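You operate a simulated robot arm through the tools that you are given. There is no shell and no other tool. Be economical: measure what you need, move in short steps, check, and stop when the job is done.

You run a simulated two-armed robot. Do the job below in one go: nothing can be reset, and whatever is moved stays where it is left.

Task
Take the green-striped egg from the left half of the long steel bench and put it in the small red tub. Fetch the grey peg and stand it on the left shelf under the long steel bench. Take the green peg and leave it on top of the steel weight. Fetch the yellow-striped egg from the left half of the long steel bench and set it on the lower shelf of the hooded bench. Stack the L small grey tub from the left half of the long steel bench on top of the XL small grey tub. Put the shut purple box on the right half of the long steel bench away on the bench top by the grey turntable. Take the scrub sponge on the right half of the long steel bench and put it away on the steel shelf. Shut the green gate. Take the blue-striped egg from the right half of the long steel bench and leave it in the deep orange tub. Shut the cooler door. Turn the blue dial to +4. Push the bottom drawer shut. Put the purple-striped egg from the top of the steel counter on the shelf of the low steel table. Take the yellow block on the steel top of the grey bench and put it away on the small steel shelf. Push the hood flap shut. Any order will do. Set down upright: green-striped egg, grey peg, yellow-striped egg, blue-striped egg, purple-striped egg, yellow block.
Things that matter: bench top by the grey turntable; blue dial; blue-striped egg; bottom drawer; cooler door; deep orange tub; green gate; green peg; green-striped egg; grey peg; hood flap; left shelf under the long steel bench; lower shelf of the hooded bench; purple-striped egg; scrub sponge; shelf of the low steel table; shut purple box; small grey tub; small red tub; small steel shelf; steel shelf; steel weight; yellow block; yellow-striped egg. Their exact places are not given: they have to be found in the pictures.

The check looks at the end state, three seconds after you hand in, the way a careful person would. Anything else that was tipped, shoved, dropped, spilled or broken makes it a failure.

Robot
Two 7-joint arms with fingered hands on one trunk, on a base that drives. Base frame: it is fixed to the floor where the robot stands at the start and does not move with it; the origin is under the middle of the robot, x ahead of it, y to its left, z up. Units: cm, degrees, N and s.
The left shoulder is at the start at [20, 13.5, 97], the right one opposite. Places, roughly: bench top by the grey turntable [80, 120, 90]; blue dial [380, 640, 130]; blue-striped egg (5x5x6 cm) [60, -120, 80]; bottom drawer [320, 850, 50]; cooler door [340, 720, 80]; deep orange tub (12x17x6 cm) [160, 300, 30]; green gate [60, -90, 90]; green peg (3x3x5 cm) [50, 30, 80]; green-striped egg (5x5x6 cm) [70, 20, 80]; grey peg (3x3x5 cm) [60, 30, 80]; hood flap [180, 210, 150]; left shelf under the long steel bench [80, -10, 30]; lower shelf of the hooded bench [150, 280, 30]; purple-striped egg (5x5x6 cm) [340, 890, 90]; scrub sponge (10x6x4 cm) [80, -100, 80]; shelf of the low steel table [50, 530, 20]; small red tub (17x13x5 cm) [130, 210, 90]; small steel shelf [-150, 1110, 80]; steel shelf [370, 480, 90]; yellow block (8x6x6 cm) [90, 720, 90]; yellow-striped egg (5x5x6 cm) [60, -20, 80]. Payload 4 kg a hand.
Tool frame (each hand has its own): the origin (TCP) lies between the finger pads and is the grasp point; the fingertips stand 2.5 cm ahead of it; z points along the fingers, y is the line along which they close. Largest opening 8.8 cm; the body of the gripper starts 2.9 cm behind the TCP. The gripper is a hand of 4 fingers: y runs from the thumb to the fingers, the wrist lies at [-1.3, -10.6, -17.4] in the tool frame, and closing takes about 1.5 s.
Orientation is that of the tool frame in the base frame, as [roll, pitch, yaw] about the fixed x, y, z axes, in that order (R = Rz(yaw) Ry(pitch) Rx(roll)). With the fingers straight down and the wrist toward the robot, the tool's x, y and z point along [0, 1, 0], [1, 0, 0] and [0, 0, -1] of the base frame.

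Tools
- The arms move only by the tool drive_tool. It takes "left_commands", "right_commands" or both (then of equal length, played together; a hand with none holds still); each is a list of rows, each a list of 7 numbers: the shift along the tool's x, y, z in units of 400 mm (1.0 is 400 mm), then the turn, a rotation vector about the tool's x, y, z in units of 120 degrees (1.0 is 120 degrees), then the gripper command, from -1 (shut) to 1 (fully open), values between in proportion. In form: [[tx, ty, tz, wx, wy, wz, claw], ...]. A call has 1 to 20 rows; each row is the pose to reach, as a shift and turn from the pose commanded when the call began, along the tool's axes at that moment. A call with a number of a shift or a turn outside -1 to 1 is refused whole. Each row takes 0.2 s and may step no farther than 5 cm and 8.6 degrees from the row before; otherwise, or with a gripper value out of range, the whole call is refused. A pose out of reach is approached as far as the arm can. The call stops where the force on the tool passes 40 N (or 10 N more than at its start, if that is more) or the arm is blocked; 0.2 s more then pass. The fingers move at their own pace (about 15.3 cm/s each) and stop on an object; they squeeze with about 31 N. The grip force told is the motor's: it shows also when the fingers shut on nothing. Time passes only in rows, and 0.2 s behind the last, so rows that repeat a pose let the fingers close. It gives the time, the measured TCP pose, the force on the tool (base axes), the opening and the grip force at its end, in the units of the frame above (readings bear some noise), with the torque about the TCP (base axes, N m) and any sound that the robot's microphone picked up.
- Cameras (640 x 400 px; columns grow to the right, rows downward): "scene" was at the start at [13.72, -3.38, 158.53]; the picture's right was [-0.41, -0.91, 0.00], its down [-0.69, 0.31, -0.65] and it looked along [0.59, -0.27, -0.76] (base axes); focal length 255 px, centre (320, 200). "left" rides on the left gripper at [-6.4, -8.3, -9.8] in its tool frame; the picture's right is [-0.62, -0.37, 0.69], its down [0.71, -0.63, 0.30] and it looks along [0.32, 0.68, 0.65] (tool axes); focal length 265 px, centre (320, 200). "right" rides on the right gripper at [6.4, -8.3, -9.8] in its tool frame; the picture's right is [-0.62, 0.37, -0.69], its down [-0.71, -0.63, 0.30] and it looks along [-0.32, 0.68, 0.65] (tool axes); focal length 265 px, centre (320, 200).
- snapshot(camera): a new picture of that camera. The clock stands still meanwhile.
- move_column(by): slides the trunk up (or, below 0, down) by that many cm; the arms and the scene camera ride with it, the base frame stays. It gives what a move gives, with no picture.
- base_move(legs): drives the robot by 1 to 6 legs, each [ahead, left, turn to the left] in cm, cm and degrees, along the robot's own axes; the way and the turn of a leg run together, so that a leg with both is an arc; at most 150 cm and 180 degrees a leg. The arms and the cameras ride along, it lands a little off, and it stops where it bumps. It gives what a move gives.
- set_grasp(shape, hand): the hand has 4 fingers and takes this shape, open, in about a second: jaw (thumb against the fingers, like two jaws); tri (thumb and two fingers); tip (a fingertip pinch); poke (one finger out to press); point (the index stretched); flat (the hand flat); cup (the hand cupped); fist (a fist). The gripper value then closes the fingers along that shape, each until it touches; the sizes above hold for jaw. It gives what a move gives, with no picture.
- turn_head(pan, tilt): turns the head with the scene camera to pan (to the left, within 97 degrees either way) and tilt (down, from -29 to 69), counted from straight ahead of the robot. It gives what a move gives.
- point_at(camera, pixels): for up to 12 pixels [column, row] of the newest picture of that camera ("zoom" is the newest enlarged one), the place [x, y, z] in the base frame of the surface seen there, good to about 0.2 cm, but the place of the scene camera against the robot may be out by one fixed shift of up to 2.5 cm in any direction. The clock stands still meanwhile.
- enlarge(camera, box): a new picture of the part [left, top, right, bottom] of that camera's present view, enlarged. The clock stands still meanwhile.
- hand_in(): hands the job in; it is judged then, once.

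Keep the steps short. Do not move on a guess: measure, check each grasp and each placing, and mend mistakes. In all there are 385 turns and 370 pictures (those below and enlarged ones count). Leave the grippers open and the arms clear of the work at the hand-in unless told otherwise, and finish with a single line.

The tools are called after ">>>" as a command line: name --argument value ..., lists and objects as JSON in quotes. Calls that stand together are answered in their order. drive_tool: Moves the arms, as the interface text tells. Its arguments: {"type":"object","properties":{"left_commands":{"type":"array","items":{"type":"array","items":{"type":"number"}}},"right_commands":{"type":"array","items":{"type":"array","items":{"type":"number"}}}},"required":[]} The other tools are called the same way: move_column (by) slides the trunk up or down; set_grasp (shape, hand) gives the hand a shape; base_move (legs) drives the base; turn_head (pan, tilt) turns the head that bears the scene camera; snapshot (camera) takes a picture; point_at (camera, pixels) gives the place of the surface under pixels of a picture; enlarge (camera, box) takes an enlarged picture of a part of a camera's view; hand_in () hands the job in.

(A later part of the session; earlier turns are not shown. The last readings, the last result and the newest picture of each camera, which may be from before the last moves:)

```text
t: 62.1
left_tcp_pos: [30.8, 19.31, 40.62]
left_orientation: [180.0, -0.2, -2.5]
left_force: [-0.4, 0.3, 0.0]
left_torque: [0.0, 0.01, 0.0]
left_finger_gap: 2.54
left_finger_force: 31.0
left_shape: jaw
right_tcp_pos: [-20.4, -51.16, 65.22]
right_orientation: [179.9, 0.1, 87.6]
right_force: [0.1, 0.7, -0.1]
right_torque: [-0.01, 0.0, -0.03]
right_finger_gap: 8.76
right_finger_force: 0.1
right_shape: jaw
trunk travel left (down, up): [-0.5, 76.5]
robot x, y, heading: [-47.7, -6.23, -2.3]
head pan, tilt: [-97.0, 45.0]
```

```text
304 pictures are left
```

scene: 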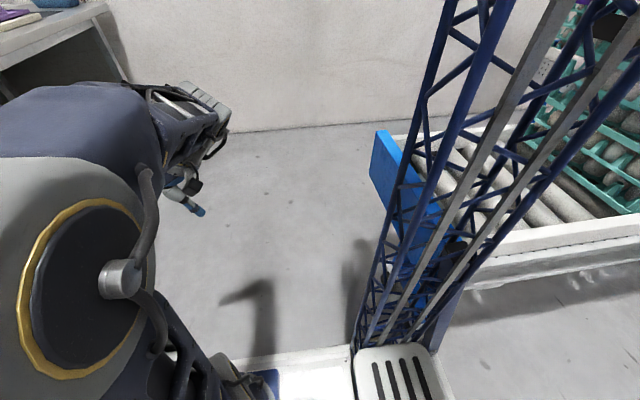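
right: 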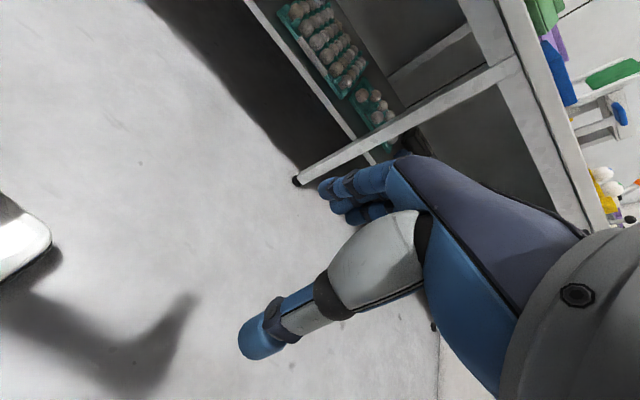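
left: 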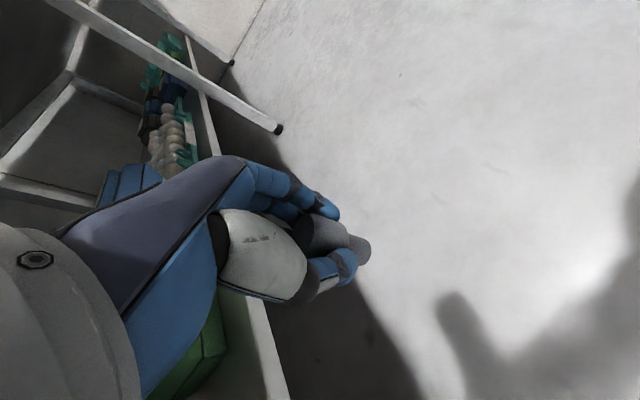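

>>> point_at --camera "scene" --pixels '[[376, 150], [390, 220], [470, 285], [620, 225], [430, 180], [520, 270], [560, 260], [290, 350]]'

>>> turn_head --pan -97 --tilt 69

>>> snapshot --camera "scene"

```text
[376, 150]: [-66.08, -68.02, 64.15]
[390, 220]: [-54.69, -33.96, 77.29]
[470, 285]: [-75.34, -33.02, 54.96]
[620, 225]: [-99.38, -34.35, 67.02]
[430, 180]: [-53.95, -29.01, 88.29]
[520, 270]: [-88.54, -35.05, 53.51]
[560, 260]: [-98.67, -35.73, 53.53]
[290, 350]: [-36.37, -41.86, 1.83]
```

```text
t: 63.0
left_tcp_pos: [30.77, 19.3, 40.77]
left_orientation: [179.9, -0.2, -2.4]
left_force: [0.2, -0.1, -0.1]
left_torque: [-0.02, 0.0, -0.02]
left_finger_gap: 2.52
left_finger_force: 30.4
left_shape: jaw
right_tcp_pos: [-20.37, -51.21, 65.25]
right_orientation: [-179.9, 0.0, 87.6]
right_force: [0.3, -0.1, 0.0]
right_torque: [-0.01, 0.04, 0.02]
right_finger_gap: 8.77
right_finger_force: 0.1
right_shape: jaw
trunk travel left (down, up): [-0.5, 76.5]
robot x, y, heading: [-47.78, -6.17, -2.5]
head pan, tilt: [-97.0, 68.8]
```

```text
303 pictures are left
```

scene: 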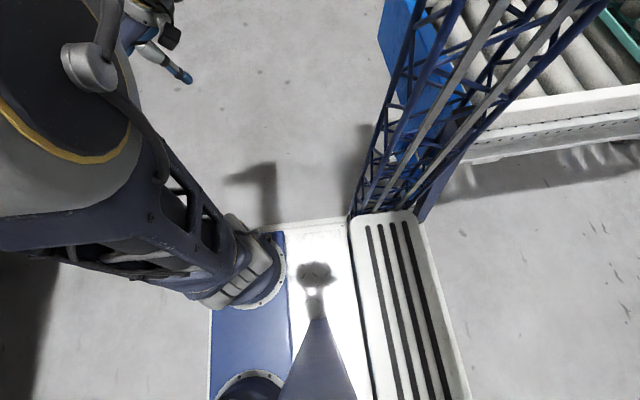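

The conveyor's corner (x≈−66, y≈−33) was brushed; I'll avoid that. I can instead use the gap at y≈15.6 on the shelf without moving sideways. Straighten heading and go forward 16.

>>> base_move --legs '[[2, 0, 2.4], [13, 0, 0]]'

>>> turn_head --pan 20 --tilt 30

>>> snapshot --camera "scene"

>>> snapshot --camera "left"

```text
t: 64.7
left_tcp_pos: [45.0, 22.43, 40.78]
left_orientation: [179.9, -0.2, 0.0]
left_force: [-0.3, 0.1, -0.4]
left_torque: [0.02, -0.01, -0.01]
left_finger_gap: 2.51
left_finger_force: 30.7
left_shape: jaw
right_tcp_pos: [-3.21, -49.98, 65.25]
right_orientation: [-180.0, 0.1, 90.0]
right_force: [0.6, 0.2, -0.4]
right_torque: [0.03, 0.02, 0.0]
right_finger_gap: 8.78
right_finger_force: 0.2
right_shape: jaw
trunk travel left (down, up): [-0.5, 76.5]
robot x, y, heading: [-32.27, -6.49, -0.3]
head pan, tilt: [-97.0, 68.8]
```

```text
t: 66.6
left_tcp_pos: [45.04, 22.53, 40.76]
left_orientation: [180.0, -0.2, 0.0]
left_force: [0.2, 0.4, 0.4]
left_torque: [0.0, 0.03, 0.03]
left_finger_gap: 2.52
left_finger_force: 31.1
left_shape: jaw
right_tcp_pos: [-3.24, -50.01, 65.31]
right_orientation: [-180.0, 0.0, 90.1]
right_force: [0.7, 0.3, 0.3]
right_torque: [-0.02, -0.02, 0.02]
right_finger_gap: 8.8
right_finger_force: 0.1
right_shape: jaw
trunk travel left (down, up): [-0.5, 76.5]
robot x, y, heading: [-32.01, -6.24, -0.5]
head pan, tilt: [20.0, 30.0]
```

```text
302 pictures are left
```

scene: 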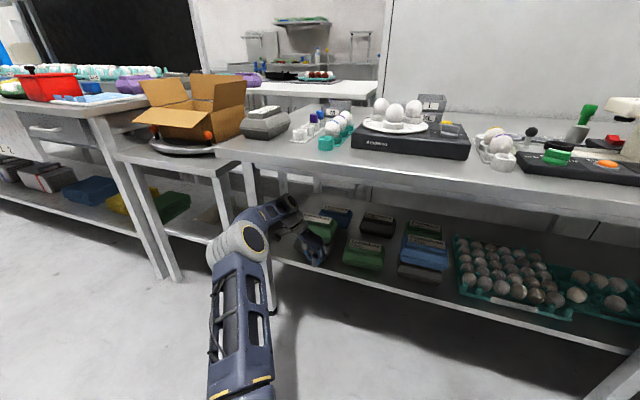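

```text
301 pictures are left
```

left: 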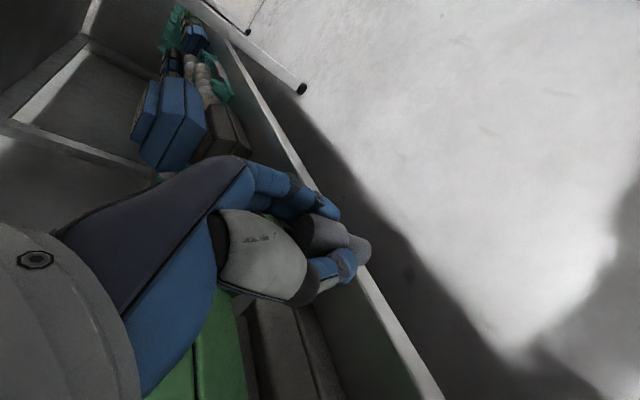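

>>> enlarge --camera "scene" --box '[270, 180, 470, 310]'

>>> point_at --camera "zoom" --pixels '[[230, 290], [350, 330], [235, 250], [360, 270], [420, 300], [210, 220], [395, 290], [230, 270]]'

>>> point_at --camera "left" --pixels '[[385, 310], [395, 330], [350, 310], [360, 330], [320, 330], [380, 360], [170, 120], [290, 150], [230, 150], [210, 360], [330, 370]]'

```text
3.08 times, centred on (370, 245) of scene
```

zoom: 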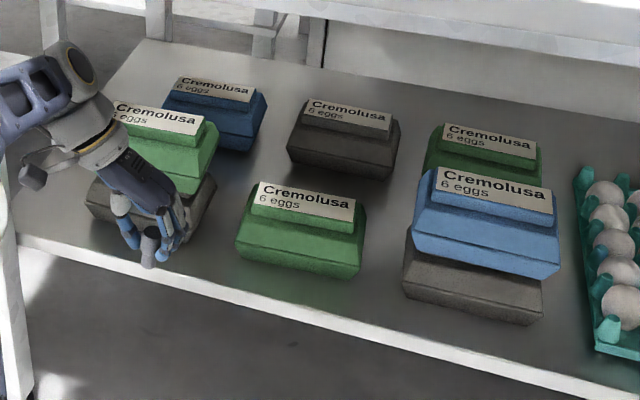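

```text
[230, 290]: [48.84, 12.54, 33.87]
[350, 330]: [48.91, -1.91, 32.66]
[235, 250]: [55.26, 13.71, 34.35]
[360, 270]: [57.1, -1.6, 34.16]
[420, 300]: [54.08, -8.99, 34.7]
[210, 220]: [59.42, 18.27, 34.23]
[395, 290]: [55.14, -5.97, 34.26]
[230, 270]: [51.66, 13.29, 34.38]
```

```text
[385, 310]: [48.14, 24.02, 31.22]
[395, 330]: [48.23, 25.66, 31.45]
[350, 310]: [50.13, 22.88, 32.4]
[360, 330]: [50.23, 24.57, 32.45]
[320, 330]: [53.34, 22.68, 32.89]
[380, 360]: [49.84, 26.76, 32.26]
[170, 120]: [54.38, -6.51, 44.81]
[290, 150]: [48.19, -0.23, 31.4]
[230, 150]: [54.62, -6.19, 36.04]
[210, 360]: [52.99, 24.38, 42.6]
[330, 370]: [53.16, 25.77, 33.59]
```

Shelf surface z=32.4, edge x=48.1, box fronts at 53.2. I'll stand the peg at (51.0, 15.6), approaching level first.

>>> drive_tool --left_commands '[[0.05, 0.0575, 0, 0, 0, 0, -1], [0.1, 0.115, 0, 0, 0, 0, -1], [0.149, 0.1725, 0, 0, 0, 0, -1], [0.149, 0.1725, 0.05, 0, 0, 0, -1]]'

>>> enlarge --camera "scene" --box '[270, 180, 470, 310]'

>>> snapshot --camera "left"

```text
t: 67.6
left_tcp_pos: [51.08, 15.54, 39.48]
left_orientation: [179.6, -0.8, 0.0]
left_force: [-6.2, -1.3, 36.6]
left_torque: [-0.94, -0.75, -0.18]
left_finger_gap: 2.55
left_finger_force: 31.2
left_shape: jaw
right_tcp_pos: [-3.34, -50.05, 65.31]
right_orientation: [179.9, 0.0, 89.9]
right_force: [-0.4, 0.0, -0.4]
right_torque: [0.0, 0.0, 0.02]
right_finger_gap: 8.78
right_finger_force: 0.0
right_shape: jaw
trunk travel left (down, up): [-0.5, 76.5]
robot x, y, heading: [-32.28, -6.48, 0.1]
head pan, tilt: [20.0, 30.0]
```

```text
3.08 times, centred on (370, 245) of scene
```

zoom: 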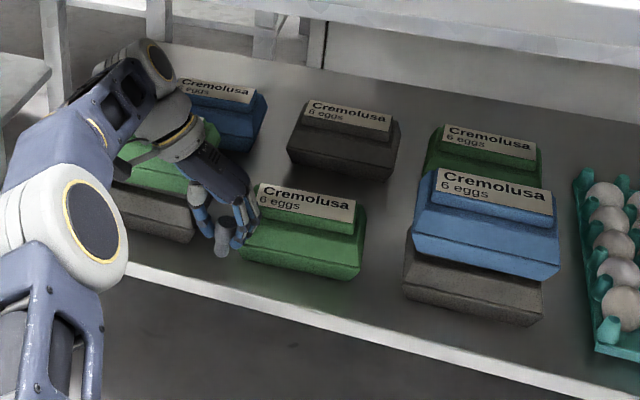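

```text
298 pictures are left
```

left: 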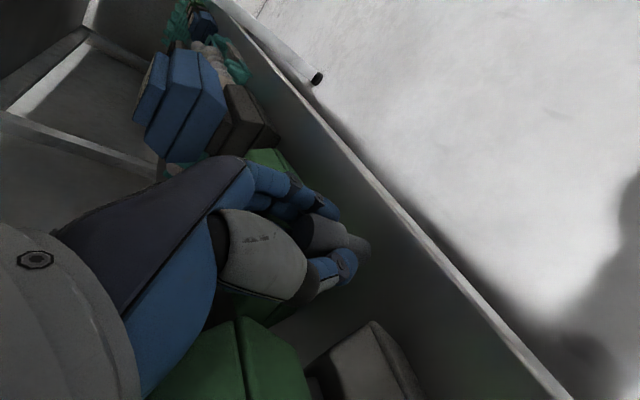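

Unexpected 37 N: something touches. Raising at once and checking.

>>> drive_tool --left_commands '[[0, 0, -0.04, 0, 0, 0, -1], [0, 0, -0.06, 0, 0, 0, -1]]'

>>> snapshot --camera "left"

>>> enlarge --camera "scene" --box '[270, 200, 390, 280]'

```text
t: 68.2
left_tcp_pos: [51.08, 15.55, 40.99]
left_orientation: [179.9, -0.1, 0.1]
left_force: [0.3, 0.0, -0.6]
left_torque: [0.01, -0.01, -0.01]
left_finger_gap: 2.49
left_finger_force: 31.3
left_shape: jaw
right_tcp_pos: [-3.03, -49.93, 65.32]
right_orientation: [-180.0, 0.0, 90.0]
right_force: [0.5, 0.4, -1.0]
right_torque: [0.01, 0.02, 0.02]
right_finger_gap: 8.79
right_finger_force: 0.1
right_shape: jaw
trunk travel left (down, up): [-0.5, 76.5]
robot x, y, heading: [-32.35, -6.23, 0.2]
head pan, tilt: [20.0, 30.0]
```

```text
297 pictures are left
```

left: 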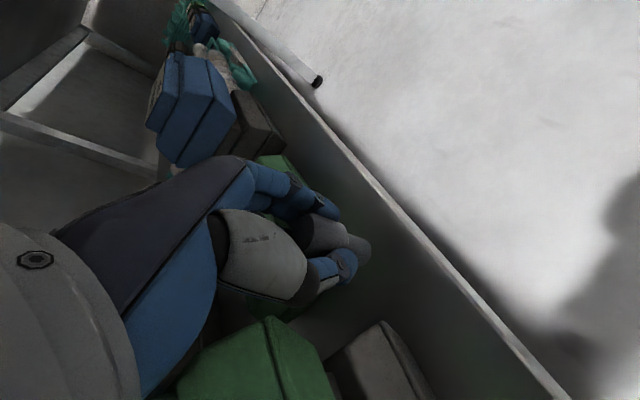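

```text
5.00 times, centred on (330, 240) of scene
```

zoom: 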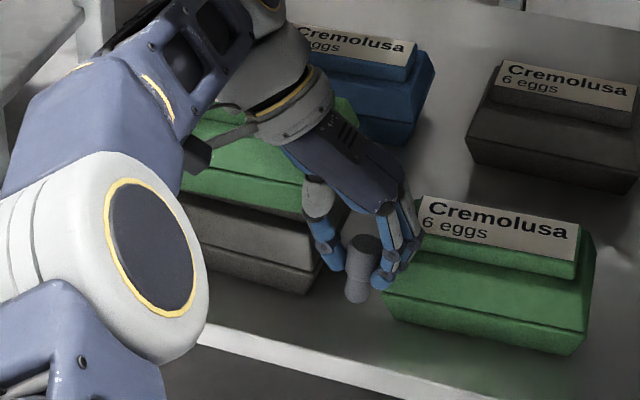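

The fingers sat on the middle box's corner. I'll turn the hand 25° so the palm swings toward the robot, shift to (50.6, 16.9), and recheck.

>>> drive_tool --left_commands '[[-0.02, -0.02, -0.02, 0, 0, -0.069, -1], [-0.016, -0.034, -0.02, 0, 0, -0.139, -1], [-0.012, -0.034, 0, 0, 0, -0.208, -1], [-0.012, -0.034, 0.025, 0, 0, -0.208, -1]]'

>>> enlarge --camera "scene" --box '[270, 200, 390, 280]'

>>> snapshot --camera "left"

```text
t: 69.2
left_tcp_pos: [50.32, 16.98, 40.22]
left_orientation: [179.8, -0.1, 25.0]
left_force: [-0.1, -0.3, -0.1]
left_torque: [0.0, 0.01, 0.0]
left_finger_gap: 2.5
left_finger_force: 31.0
left_shape: jaw
right_tcp_pos: [-3.29, -50.12, 65.28]
right_orientation: [-180.0, 0.1, 90.0]
right_force: [0.1, -1.1, 0.5]
right_torque: [0.03, 0.04, 0.01]
right_finger_gap: 8.79
right_finger_force: 0.1
right_shape: jaw
trunk travel left (down, up): [-0.5, 76.5]
robot x, y, heading: [-32.22, -6.33, 0.2]
head pan, tilt: [20.0, 30.0]
```

```text
5.00 times, centred on (330, 240) of scene
```

zoom: 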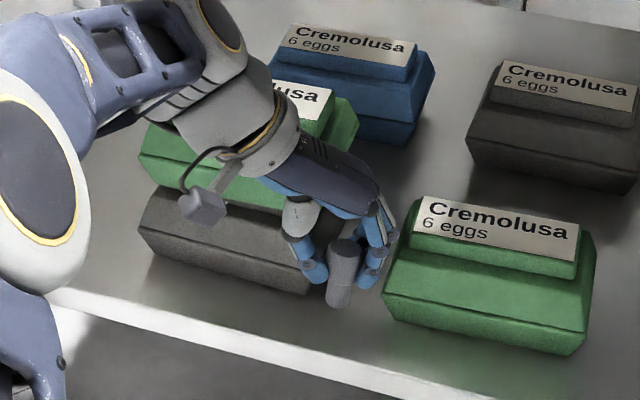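

```text
294 pictures are left
```

left: 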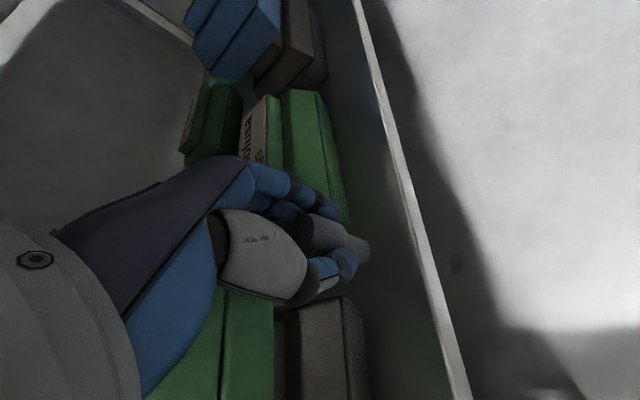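

Now the fingers sit in the gap. Descending to the shelf.

>>> drive_tool --left_commands '[[0, 0, 0.04, 0, 0, 0, -1], [0, 0, 0.06, 0, 0, 0, -1], [0, 0, 0.072, 0, 0, 0, -1], [0, 0, 0.078, 0, 0, 0, -1]]'

>>> enlarge --camera "scene" --box '[270, 200, 390, 280]'

```text
t: 70.2
left_tcp_pos: [50.54, 17.03, 37.25]
left_orientation: [179.8, -0.4, 24.9]
left_force: [-5.9, 2.6, 12.9]
left_torque: [-0.08, -0.34, -0.02]
left_finger_gap: 2.54
left_finger_force: 31.2
left_shape: jaw
right_tcp_pos: [-3.2, -49.95, 65.23]
right_orientation: [180.0, 0.1, 90.0]
right_force: [-0.4, -0.1, 0.2]
right_torque: [-0.02, -0.02, 0.03]
right_finger_gap: 8.76
right_finger_force: 0.1
right_shape: jaw
trunk travel left (down, up): [-0.5, 76.5]
robot x, y, heading: [-31.93, -6.32, 0.0]
head pan, tilt: [20.0, 30.0]
```

```text
5.00 times, centred on (330, 240) of scene
```

zoom: 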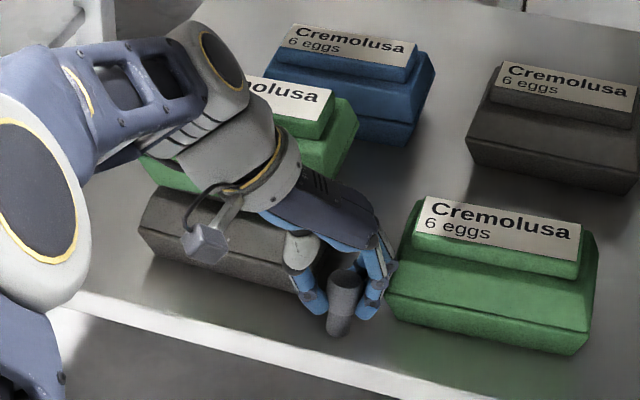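

>>> enlarge --camera "left" --box '[240, 150, 440, 330]'

>>> point_at --camera "zoom" --pixels '[[410, 300], [420, 330], [400, 290], [440, 300], [380, 270]]'

```text
2.22 times, centred on (340, 240) of left
```

zoom: 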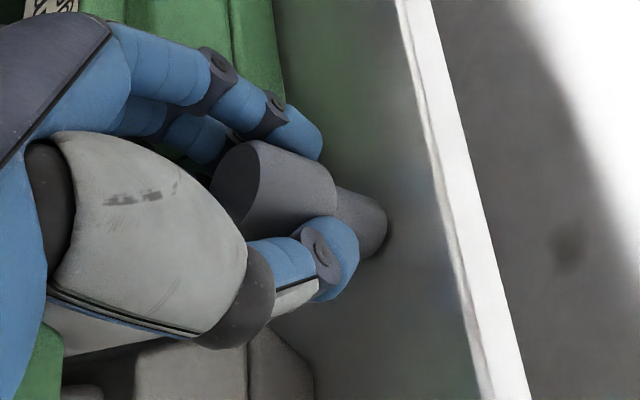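

```text
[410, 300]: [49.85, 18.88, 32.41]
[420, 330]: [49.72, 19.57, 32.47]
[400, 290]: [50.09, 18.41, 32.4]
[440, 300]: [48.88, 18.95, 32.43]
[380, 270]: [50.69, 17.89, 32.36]
```

The peg's foot rests on the shelf. Opening a little and lifting straight up, then withdrawing.

>>> drive_tool --left_commands '[[0, 0, -0.003, 0, 0, 0, -0.7], [0, 0, -0.003, 0, 0, 0, -0.3], [0, 0, -0.003, 0, 0, 0, -0.15], [0, 0, -0.003, 0, 0, 0, -0.1], [0, 0, -0.03, 0, 0, 0, -0.1], [0, 0, -0.08, 0, 0, 0, -0.1], [0, 0, -0.14, 0, 0, 0, -0.1], [0, 0, -0.17, 0, 0, 0, -0.1]]'

>>> enlarge --camera "scene" --box '[270, 200, 390, 280]'

>>> snapshot --camera "left"

```text
t: 72.0
left_tcp_pos: [50.38, 16.94, 44.0]
left_orientation: [179.8, -0.2, 24.9]
left_force: [-0.6, -0.5, -0.3]
left_torque: [0.02, -0.01, 0.0]
left_finger_gap: 3.93
left_finger_force: 0.0
left_shape: jaw
right_tcp_pos: [-3.16, -49.98, 65.26]
right_orientation: [-179.9, 0.0, 90.1]
right_force: [-0.2, 0.1, 0.6]
right_torque: [0.0, 0.03, 0.0]
right_finger_gap: 8.78
right_finger_force: 0.1
right_shape: jaw
trunk travel left (down, up): [-0.5, 76.5]
robot x, y, heading: [-32.08, -6.3, -0.2]
head pan, tilt: [20.0, 30.0]
```

```text
5.00 times, centred on (330, 240) of scene
```

zoom: 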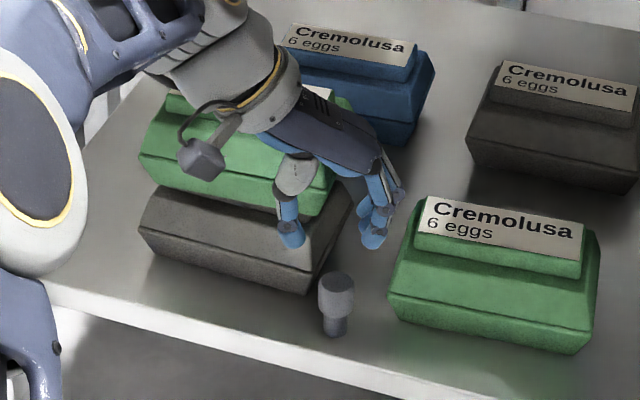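

```text
290 pictures are left
```

left: 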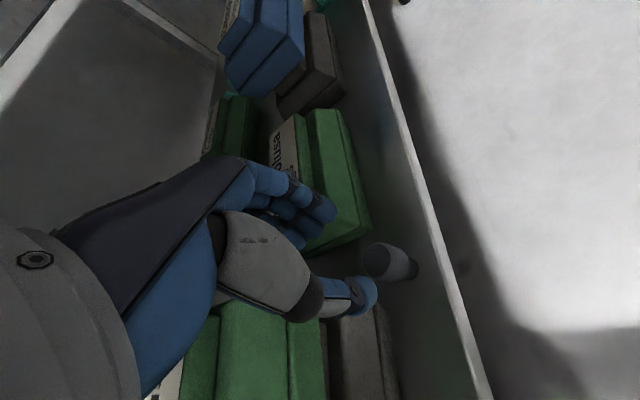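

Grey peg stands on the shelf. Withdrawing the hand straight out, then raising the trunk.

>>> drive_tool --left_commands '[[-0.1, -0.047, -0.01, 0, 0, 0, 0], [-0.2, -0.094, -0.01, 0, 0, 0, 0], [-0.3, -0.14, -0.01, 0, 0, 0, 0], [-0.4, -0.187, -0.01, 0, 0, 0, 0], [-0.5, -0.234, -0.01, 0, 0, 0, 0]]'

>>> base_move --legs '[[0, 8, 0], [-14, 0, 0]]'

>>> move_column --by 40

>>> move_column --by 17

>>> turn_head --pan 0 --tilt 55

```text
t: 73.2
left_tcp_pos: [28.24, 16.94, 44.35]
left_orientation: [179.8, -0.2, 24.8]
left_force: [0.0, 1.0, 0.2]
left_torque: [-0.03, -0.03, 0.01]
left_finger_gap: 4.36
left_finger_force: 0.1
left_shape: jaw
right_tcp_pos: [-3.21, -49.97, 65.22]
right_orientation: [179.9, 0.0, 90.0]
right_force: [0.1, 0.3, -0.9]
right_torque: [-0.04, 0.01, 0.03]
right_finger_gap: 8.8
right_finger_force: 0.0
right_shape: jaw
trunk travel left (down, up): [-0.5, 76.5]
robot x, y, heading: [-32.11, -6.32, -0.0]
head pan, tilt: [20.0, 30.0]
```

```text
t: 75.2
left_tcp_pos: [13.93, 25.32, 44.31]
left_orientation: [179.8, -0.2, 25.1]
left_force: [0.0, 0.5, -0.2]
left_torque: [-0.01, 0.01, 0.0]
left_finger_gap: 4.35
left_finger_force: 0.1
left_shape: jaw
right_tcp_pos: [-17.12, -41.9, 65.33]
right_orientation: [-180.0, 0.0, 90.2]
right_force: [0.1, 0.7, 1.1]
right_torque: [0.01, 0.0, -0.01]
right_finger_gap: 8.78
right_finger_force: 0.1
right_shape: jaw
trunk travel left (down, up): [-0.5, 76.5]
robot x, y, heading: [-46.4, 1.45, 0.4]
head pan, tilt: [20.0, 30.0]
```

```text
t: 79.0
left_tcp_pos: [14.02, 25.24, 84.23]
left_orientation: [179.8, -0.2, 25.1]
left_force: [0.1, 0.1, 0.3]
left_torque: [0.04, 0.02, -0.01]
left_finger_gap: 4.34
left_finger_force: 0.1
left_shape: jaw
right_tcp_pos: [-17.22, -41.98, 105.22]
right_orientation: [-179.9, 0.0, 90.2]
right_force: [0.3, -0.8, -0.6]
right_torque: [-0.01, 0.0, -0.01]
right_finger_gap: 8.78
right_finger_force: 0.1
right_shape: jaw
trunk travel left (down, up): [-40.5, 36.5]
robot x, y, heading: [-46.26, 1.84, 0.2]
head pan, tilt: [20.0, 30.0]
```

```text
t: 81.0
left_tcp_pos: [13.98, 25.23, 101.22]
left_orientation: [179.8, -0.2, 25.1]
left_force: [0.5, 0.5, -0.3]
left_torque: [-0.03, 0.03, 0.02]
left_finger_gap: 4.39
left_finger_force: 0.0
left_shape: jaw
right_tcp_pos: [-17.19, -41.99, 122.32]
right_orientation: [-180.0, -0.1, 90.2]
right_force: [0.5, -0.3, -0.4]
right_torque: [0.0, 0.0, -0.02]
right_finger_gap: 8.8
right_finger_force: 0.1
right_shape: jaw
trunk travel left (down, up): [-57.5, 19.5]
robot x, y, heading: [-46.77, 1.91, 0.1]
head pan, tilt: [20.0, 30.0]
```

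```text
t: 81.8
left_tcp_pos: [14.1, 25.33, 101.19]
left_orientation: [179.8, -0.2, 25.1]
left_force: [-1.1, -0.5, -0.5]
left_torque: [0.01, -0.01, 0.01]
left_finger_gap: 4.38
left_finger_force: 0.1
left_shape: jaw
right_tcp_pos: [-17.19, -42.0, 122.27]
right_orientation: [-179.9, 0.1, 90.2]
right_force: [-1.3, 0.2, -0.1]
right_torque: [0.0, 0.0, 0.0]
right_finger_gap: 8.79
right_finger_force: 0.1
right_shape: jaw
trunk travel left (down, up): [-57.5, 19.5]
robot x, y, heading: [-46.52, 1.96, 0.1]
head pan, tilt: [0.0, 55.0]
```

Next: green and yellow eggs together. Rotating both hands to close along y while clear of everything, then driving in.

>>> drive_tool --left_commands '[[0, 0, 0, 0, 0, 0.069, 0.64], [0, 0, 0, 0, 0, 0.139, 0.64], [0, 0, 0, 0, 0, 0.209, 0.64], [0, 0, 0, 0, 0, 0.209, 0.64], [0, 0, 0, 0, 0, 0.209, 0.64], [0, 0, 0, 0, 0, 0.209, 0.64], [0, 0, 0, 0, 0, 0.209, 0.64], [0, 0, 0, 0, 0, 0.209, 0.64], [0, 0, 0, 0, 0, 0.209, 0.64], [0, 0, 0, 0, 0, 0.209, 0.64], [0, 0, 0, 0, 0, 0.209, 0.64]]' --right_commands '[[0.04, 0.06, 0, 0, 0, -0.07, 0.64], [0.08, 0.12, 0, 0, 0, -0.14, 0.64], [0.12, 0.18, 0, 0, 0, -0.21, 0.64], [0.16, 0.24, 0, 0, 0, -0.28, 0.64], [0.2, 0.3, 0.05, 0, 0, -0.35, 0.64], [0.24, 0.36, 0.1, 0, 0, -0.42, 0.64], [0.28, 0.42, 0.15, 0, 0, -0.49, 0.64], [0.32, 0.48, 0.2, 0, 0, -0.56, 0.64], [0.36, 0.54, 0.25, 0, 0, -0.63, 0.64], [0.4, 0.6, 0.3, 0, 0, -0.7, 0.64], [0.44, 0.66, 0.35, 0, 0, -0.75, 0.64]]'

>>> base_move --legs '[[45, 0, 0], [0, -2, 0]]'

>>> snapshot --camera "left"

>>> snapshot --camera "right"

```text
t: 84.2
left_tcp_pos: [14.02, 25.11, 101.24]
left_orientation: [179.9, -0.2, 0.0]
left_force: [-0.4, 0.0, 0.2]
left_torque: [-0.01, -0.02, 0.0]
left_finger_gap: 7.2
left_finger_force: 0.0
left_shape: jaw
right_tcp_pos: [9.32, -24.25, 108.11]
right_orientation: [-180.0, -0.1, -179.7]
right_force: [-0.2, -0.3, 0.3]
right_torque: [0.01, 0.02, 0.07]
right_finger_gap: 7.25
right_finger_force: 0.2
right_shape: jaw
trunk travel left (down, up): [-57.5, 19.5]
robot x, y, heading: [-46.3, 1.75, -0.1]
head pan, tilt: [0.0, 55.0]
```

```text
t: 87.3
left_tcp_pos: [58.68, 23.57, 101.17]
left_orientation: [179.9, -0.3, 0.0]
left_force: [0.3, 0.6, 0.8]
left_torque: [-0.01, -0.03, -0.02]
left_finger_gap: 7.17
left_finger_force: 0.1
left_shape: jaw
right_tcp_pos: [54.01, -26.11, 108.14]
right_orientation: [180.0, 0.0, -179.8]
right_force: [-0.4, 0.2, -0.4]
right_torque: [-0.03, 0.01, 0.03]
right_finger_gap: 7.22
right_finger_force: 0.0
right_shape: jaw
trunk travel left (down, up): [-57.5, 19.5]
robot x, y, heading: [-1.62, -0.07, 0.6]
head pan, tilt: [0.0, 55.0]
```

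```text
289 pictures are left
```

left: 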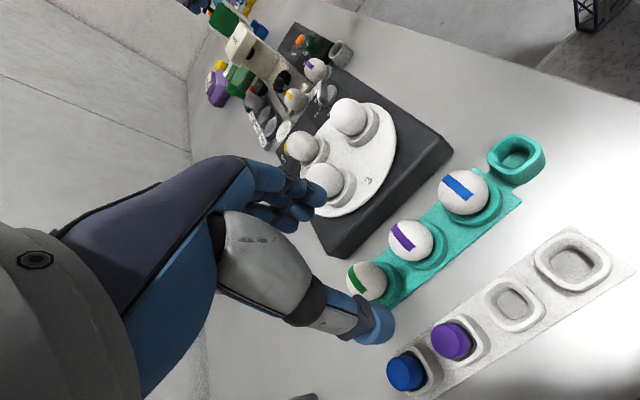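

```text
288 pictures are left
```

right: 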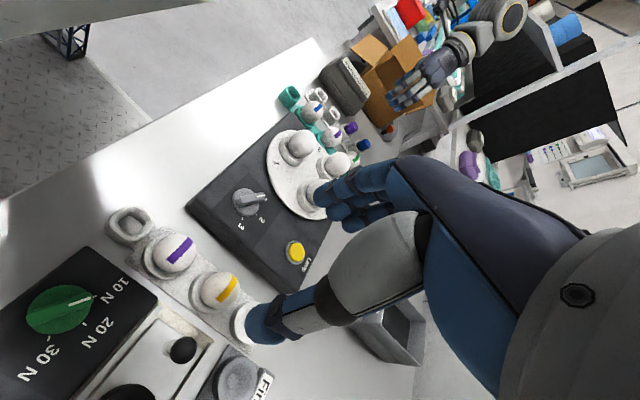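

>>> enlarge --camera "right" --box '[130, 220, 290, 320]'

>>> point_at --camera "right" --pixels '[[215, 288], [203, 290], [228, 285], [212, 304], [218, 274], [165, 255], [235, 325], [190, 205], [300, 285], [192, 285], [180, 345], [225, 310]]'

>>> point_at --camera "left" --pixels '[[366, 281], [352, 278], [380, 281], [368, 296], [368, 265], [408, 240], [462, 190], [335, 255], [398, 290], [384, 296], [455, 340]]'

```text
4.00 times, centred on (210, 270) of right
```

zoom: 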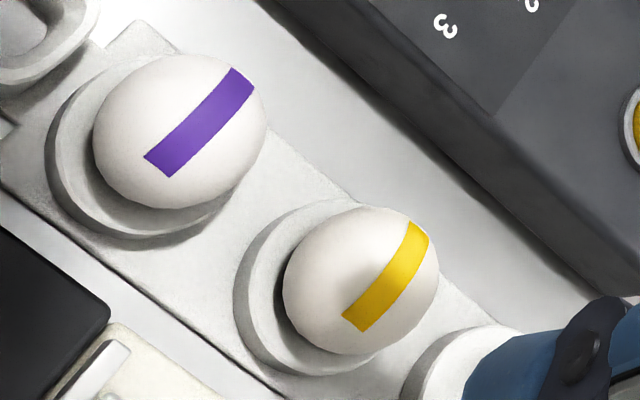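

```text
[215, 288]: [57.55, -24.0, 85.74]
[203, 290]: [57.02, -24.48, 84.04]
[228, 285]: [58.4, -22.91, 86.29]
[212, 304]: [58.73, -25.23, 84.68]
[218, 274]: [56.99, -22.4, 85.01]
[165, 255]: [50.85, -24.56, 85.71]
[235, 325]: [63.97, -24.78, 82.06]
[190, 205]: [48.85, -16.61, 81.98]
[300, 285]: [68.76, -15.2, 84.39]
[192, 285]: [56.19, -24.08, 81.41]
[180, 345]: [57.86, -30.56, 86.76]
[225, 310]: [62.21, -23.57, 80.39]
```

```text
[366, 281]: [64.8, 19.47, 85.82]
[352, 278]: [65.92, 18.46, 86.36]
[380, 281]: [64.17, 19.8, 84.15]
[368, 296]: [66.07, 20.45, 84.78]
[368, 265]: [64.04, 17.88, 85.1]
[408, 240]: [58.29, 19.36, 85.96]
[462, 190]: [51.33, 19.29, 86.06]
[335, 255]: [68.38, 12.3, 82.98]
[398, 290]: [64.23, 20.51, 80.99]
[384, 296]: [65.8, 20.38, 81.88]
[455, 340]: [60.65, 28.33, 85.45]
```

Green egg centre ≈ (66.0, 18.25, 83.4); yellow ≈ (58.9, −22.95, 83.4). A 45° hand yaw keeps thumbs clear of neighbours and the joystick. Moving both above their eggs.

>>> drive_tool --left_commands '[[0.03, 0.022, 0, 0, 0, -0.0625, 0.64], [0.06, 0.044, 0.04, 0, 0, -0.125, 0.64], [0.09, 0.066, 0.08, 0, 0, -0.1875, 0.64], [0.12, 0.088, 0.12, 0, 0, -0.25, 0.64], [0.15, 0.11, 0.16, 0, 0, -0.3125, 0.64], [0.183, 0.133, 0.205, 0, 0, -0.375, 0.64]]' --right_commands '[[-0.02, 0.013, 0.06, 0, 0, 0.0625, 0.64], [-0.04, 0.026, 0.12, 0, 0, 0.125, 0.64], [-0.06, 0.039, 0.18, 0, 0, 0.1875, 0.64], [-0.08, 0.052, 0.24, 0, 0, 0.25, 0.64], [-0.1, 0.065, 0.31, 0, 0, 0.3125, 0.64], [-0.122, 0.079, 0.3785, 0, 0, 0.375, 0.64]]'

>>> snapshot --camera "left"

>>> snapshot --camera "right"

>>> snapshot --camera "scene"

```text
t: 88.7
left_tcp_pos: [65.88, 18.15, 93.07]
left_orientation: [179.8, -0.1, 45.3]
left_force: [0.1, 0.5, 0.0]
left_torque: [0.01, -0.02, 0.0]
left_finger_gap: 7.2
left_finger_force: 0.1
left_shape: jaw
right_tcp_pos: [58.72, -22.64, 93.22]
right_orientation: [179.9, 0.0, 135.1]
right_force: [-0.3, 0.3, -0.5]
right_torque: [-0.01, -0.03, -0.04]
right_finger_gap: 7.25
right_finger_force: 0.0
right_shape: jaw
trunk travel left (down, up): [-57.5, 19.5]
robot x, y, heading: [-2.14, 0.04, 0.3]
head pan, tilt: [0.0, 55.0]
```

```text
286 pictures are left
```

left: 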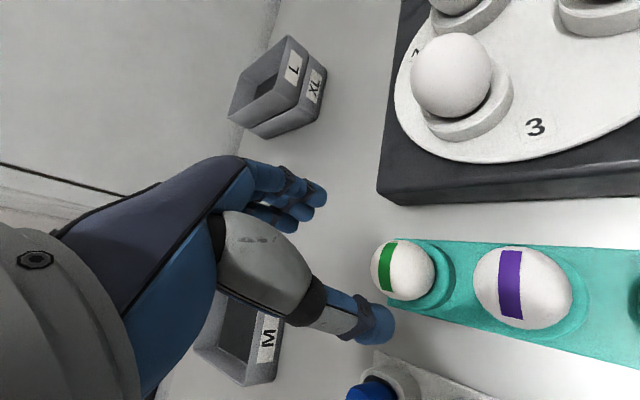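

```text
285 pictures are left
```

right: 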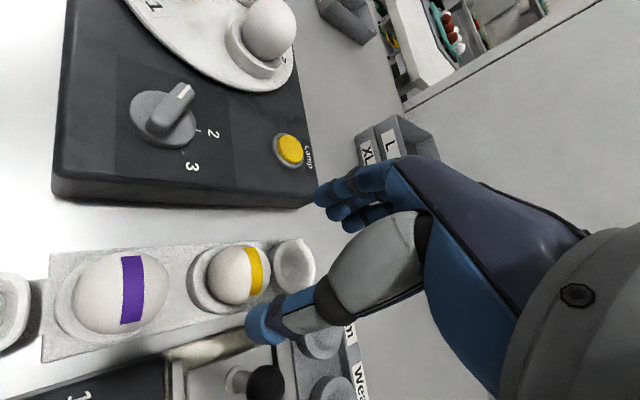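

```text
284 pictures are left
```

scene: 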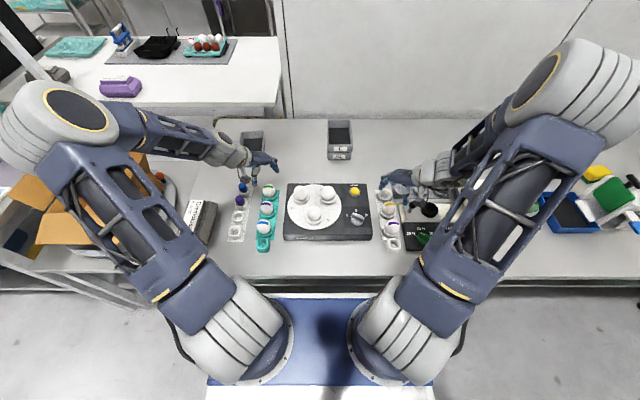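

Descending both and gripping.

>>> drive_tool --left_commands '[[0.004, 0, 0.08, 0, 0, 0, 0.64], [0.004, 0, 0.16, 0, 0, 0, 0.64], [0.004, 0, 0.207, 0, 0, 0, 0.64]]' --right_commands '[[-0.0087, -0.002, 0.08, 0, 0, 0, 0.64], [-0.0087, -0.002, 0.16, 0, 0, 0, 0.64], [-0.0087, -0.002, 0.2105, 0, 0, 0, 0.64]]'

>>> snapshot --camera "left"

>>> snapshot --camera "right"

```text
t: 89.5
left_tcp_pos: [65.99, 18.16, 84.68]
left_orientation: [179.8, -0.1, 45.1]
left_force: [-1.0, 0.9, 0.5]
left_torque: [-0.01, -0.04, 0.01]
left_finger_gap: 7.19
left_finger_force: 0.0
left_shape: jaw
right_tcp_pos: [59.14, -23.14, 84.58]
right_orientation: [180.0, 0.0, 135.4]
right_force: [-0.3, -0.3, 0.0]
right_torque: [0.01, -0.04, 0.0]
right_finger_gap: 7.25
right_finger_force: 0.0
right_shape: jaw
trunk travel left (down, up): [-57.5, 19.5]
robot x, y, heading: [-1.83, -0.45, 0.3]
head pan, tilt: [0.0, 55.0]
```

```text
283 pictures are left
```

left: 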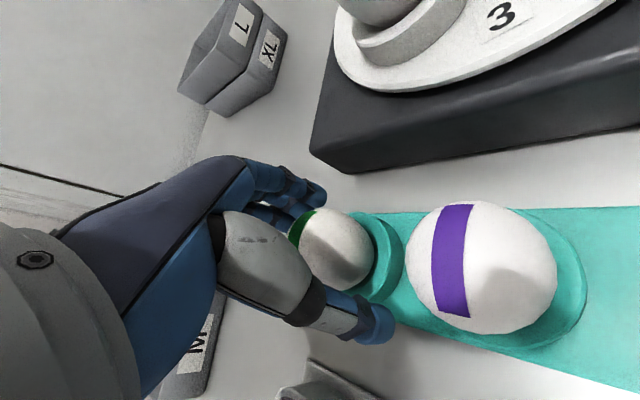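

```text
282 pictures are left
```

right: 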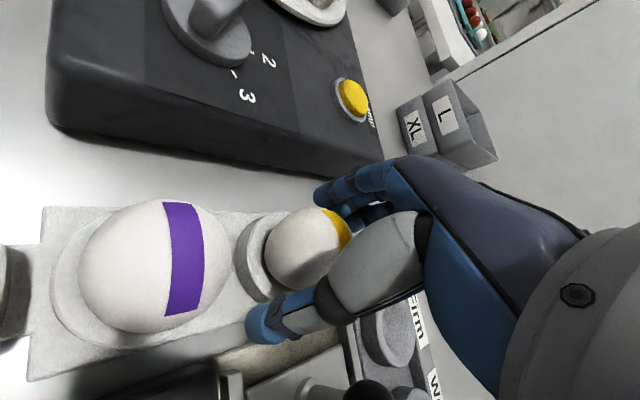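

Both eggs lie between thumb and fingers. Closing, then lifting slowly.

>>> drive_tool --left_commands '[[0, 0, 0, 0, 0, 0, 0.2], [0, 0, 0, 0, 0, 0, -0.3], [0, 0, 0, 0, 0, 0, -1], [0, 0, 0, 0, 0, 0, -1], [0, 0, 0, 0, 0, 0, -1], [0, 0, 0, 0, 0, 0, -1], [0, 0, -0.03, 0, 0, 0, -1], [0, 0, -0.08, 0, 0, 0, -1], [0, 0, -0.16, 0, 0, 0, -1]]' --right_commands '[[0, 0, 0, 0, 0, 0, 0.2], [0, 0, 0, 0, 0, 0, -0.3], [0, 0, 0, 0, 0, 0, -1], [0, 0, 0, 0, 0, 0, -1], [0, 0, 0, 0, 0, 0, -1], [0, 0, 0, 0, 0, 0, -1], [0, 0, -0.03, 0, 0, 0, -1], [0, 0, -0.08, 0, 0, 0, -1], [0, 0, -0.16, 0, 0, 0, -1]]'

>>> snapshot --camera "left"

>>> snapshot --camera "right"

```text
t: 91.5
left_tcp_pos: [66.08, 18.15, 91.12]
left_orientation: [179.9, -0.1, 45.1]
left_force: [-1.3, 0.9, -0.6]
left_torque: [-0.01, 0.01, 0.02]
left_finger_gap: 3.46
left_finger_force: 8.4
left_shape: jaw
right_tcp_pos: [59.0, -23.03, 90.79]
right_orientation: [-180.0, 0.1, 135.3]
right_force: [-0.4, -0.1, -0.2]
right_torque: [0.01, 0.0, -0.04]
right_finger_gap: 3.64
right_finger_force: 9.0
right_shape: jaw
trunk travel left (down, up): [-57.5, 19.5]
robot x, y, heading: [-1.87, -0.28, 0.0]
head pan, tilt: [0.0, 55.0]
```

```text
281 pictures are left
```

left: 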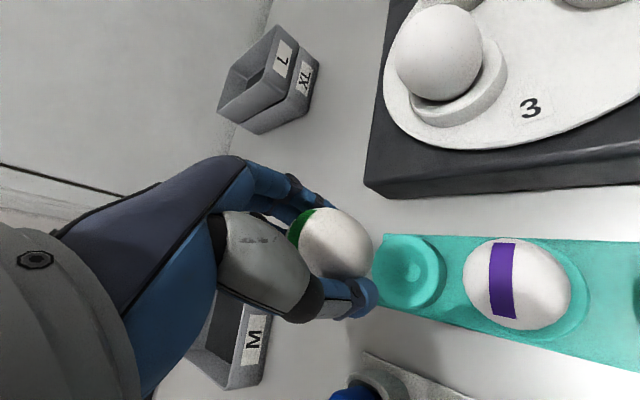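

```text
280 pictures are left
```

right: 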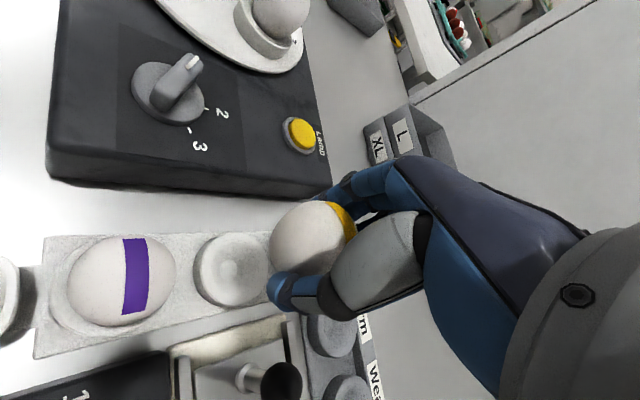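

Both eggs are held. Raising, backing away, and surveying the left side for the route.

>>> drive_tool --left_commands '[[0, 0, -0.12, 0, 0, 0, -1], [0, 0, -0.24, 0, 0, 0, -1], [0, 0, -0.36, 0, 0, 0, -1]]' --right_commands '[[0, 0, -0.12, 0, 0, 0, -1], [0, 0, -0.24, 0, 0, 0, -1], [0, 0, -0.36, 0, 0, 0, -1]]'

>>> base_move --legs '[[-38, 3, 0]]'

>>> turn_head --pan 50 --tilt 20

>>> snapshot --camera "scene"

>>> turn_head --pan 95 --tilt 20

>>> snapshot --camera "scene"

```text
t: 92.3
left_tcp_pos: [66.01, 18.05, 105.65]
left_orientation: [179.8, -0.1, 45.2]
left_force: [0.2, 0.0, -0.8]
left_torque: [0.01, 0.04, -0.02]
left_finger_gap: 3.49
left_finger_force: 8.7
left_shape: jaw
right_tcp_pos: [59.14, -22.93, 105.46]
right_orientation: [180.0, -0.1, 135.2]
right_force: [0.1, -0.4, -1.3]
right_torque: [0.01, 0.03, 0.02]
right_finger_gap: 3.62
right_finger_force: 8.7
right_shape: jaw
trunk travel left (down, up): [-57.5, 19.5]
robot x, y, heading: [-1.79, 0.29, 0.3]
head pan, tilt: [0.0, 55.0]
```

```text
t: 94.8
left_tcp_pos: [27.65, 21.21, 105.62]
left_orientation: [179.7, 0.0, 45.4]
left_force: [-1.2, -0.4, -0.7]
left_torque: [-0.01, 0.02, -0.02]
left_finger_gap: 3.5
left_finger_force: 8.8
left_shape: jaw
right_tcp_pos: [21.09, -19.83, 105.49]
right_orientation: [180.0, -0.1, 135.5]
right_force: [1.1, -0.2, -0.5]
right_torque: [0.02, -0.03, 0.01]
right_finger_gap: 3.65
right_finger_force: 8.9
right_shape: jaw
trunk travel left (down, up): [-57.5, 19.5]
robot x, y, heading: [-40.01, 2.96, 0.5]
head pan, tilt: [0.0, 55.0]
```

```text
t: 95.9
left_tcp_pos: [27.52, 21.19, 105.62]
left_orientation: [179.8, -0.2, 45.4]
left_force: [-0.2, 0.2, -1.0]
left_torque: [-0.01, 0.0, -0.01]
left_finger_gap: 3.49
left_finger_force: 8.8
left_shape: jaw
right_tcp_pos: [21.1, -19.86, 105.49]
right_orientation: [180.0, 0.1, 135.5]
right_force: [-0.3, 0.0, -0.3]
right_torque: [0.0, 0.0, -0.02]
right_finger_gap: 3.6
right_finger_force: 8.9
right_shape: jaw
trunk travel left (down, up): [-57.5, 19.5]
robot x, y, heading: [-40.26, 2.7, 0.5]
head pan, tilt: [50.0, 20.0]
```

```text
279 pictures are left
```

scene: 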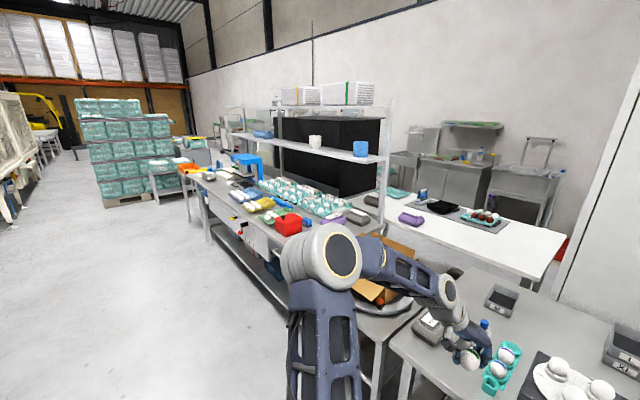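

```text
t: 97.0
left_tcp_pos: [27.59, 21.14, 105.57]
left_orientation: [179.8, -0.1, 45.4]
left_force: [0.4, 0.3, 0.0]
left_torque: [-0.02, 0.0, 0.02]
left_finger_gap: 3.51
left_finger_force: 8.8
left_shape: jaw
right_tcp_pos: [21.03, -19.93, 105.54]
right_orientation: [179.9, 0.0, 135.6]
right_force: [-0.2, -0.5, -0.4]
right_torque: [0.03, -0.02, -0.05]
right_finger_gap: 3.62
right_finger_force: 8.2
right_shape: jaw
trunk travel left (down, up): [-57.5, 19.5]
robot x, y, heading: [-40.25, 2.61, 0.5]
head pan, tilt: [95.0, 20.0]
```

```text
278 pictures are left
```

scene: 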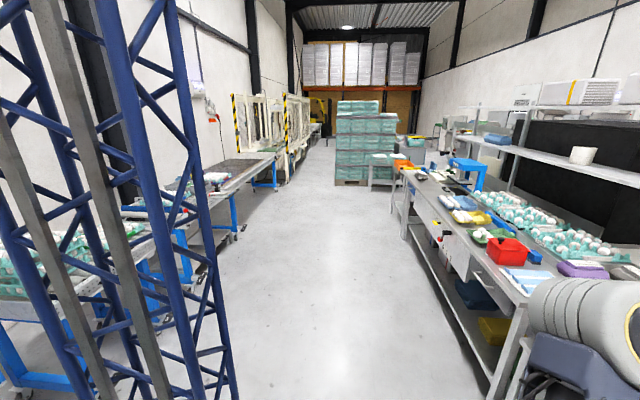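

>>> point_at --camera "scene" --pixels '[[507, 245], [507, 265], [440, 205], [525, 310], [490, 260], [445, 290], [475, 295], [495, 330], [560, 110], [360, 160], [400, 190], [580, 180]]'

>>> enlarge --camera "scene" --box '[340, 80, 640, 350]'

```text
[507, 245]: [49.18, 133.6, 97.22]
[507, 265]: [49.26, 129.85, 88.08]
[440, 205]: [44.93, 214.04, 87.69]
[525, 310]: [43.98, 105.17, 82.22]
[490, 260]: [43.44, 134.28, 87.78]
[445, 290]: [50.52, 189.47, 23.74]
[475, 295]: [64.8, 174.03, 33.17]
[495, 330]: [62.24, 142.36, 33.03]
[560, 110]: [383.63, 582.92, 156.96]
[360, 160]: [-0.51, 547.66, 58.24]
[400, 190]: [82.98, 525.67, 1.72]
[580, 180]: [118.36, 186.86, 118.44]
```

```text
1.48 times, centred on (490, 215) of scene
```

zoom: 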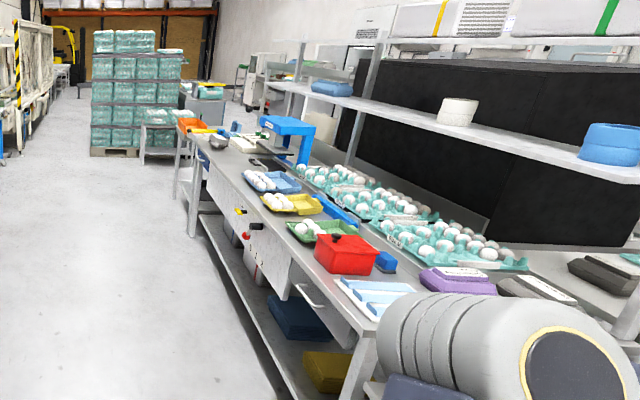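

>>> point_at --camera "scene" --pixels '[[238, 235], [228, 185], [275, 160], [160, 215], [268, 185], [390, 185], [345, 185], [410, 165], [465, 155], [440, 140], [475, 180]]'

>>> base_move --legs '[[10, 40, 0]]'

```text
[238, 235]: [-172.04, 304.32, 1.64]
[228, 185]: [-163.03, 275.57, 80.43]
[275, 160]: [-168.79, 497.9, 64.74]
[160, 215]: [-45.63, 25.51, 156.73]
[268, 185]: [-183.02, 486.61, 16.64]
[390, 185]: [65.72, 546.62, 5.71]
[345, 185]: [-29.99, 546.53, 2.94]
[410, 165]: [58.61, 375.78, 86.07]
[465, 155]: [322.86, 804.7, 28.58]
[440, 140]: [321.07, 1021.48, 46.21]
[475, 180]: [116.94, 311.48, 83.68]
```

```text
t: 99.6
left_tcp_pos: [37.69, 60.83, 105.67]
left_orientation: [179.7, -0.1, 45.0]
left_force: [-0.4, -0.5, -1.3]
left_torque: [-0.02, -0.02, 0.02]
left_finger_gap: 3.49
left_finger_force: 8.9
left_shape: jaw
right_tcp_pos: [30.78, 19.77, 105.51]
right_orientation: [-180.0, -0.1, 135.2]
right_force: [0.0, -1.2, -0.5]
right_torque: [0.0, -0.01, 0.0]
right_finger_gap: 3.65
right_finger_force: 8.8
right_shape: jaw
trunk travel left (down, up): [-57.5, 19.5]
robot x, y, heading: [-30.35, 42.57, -0.2]
head pan, tilt: [95.0, 20.0]
```

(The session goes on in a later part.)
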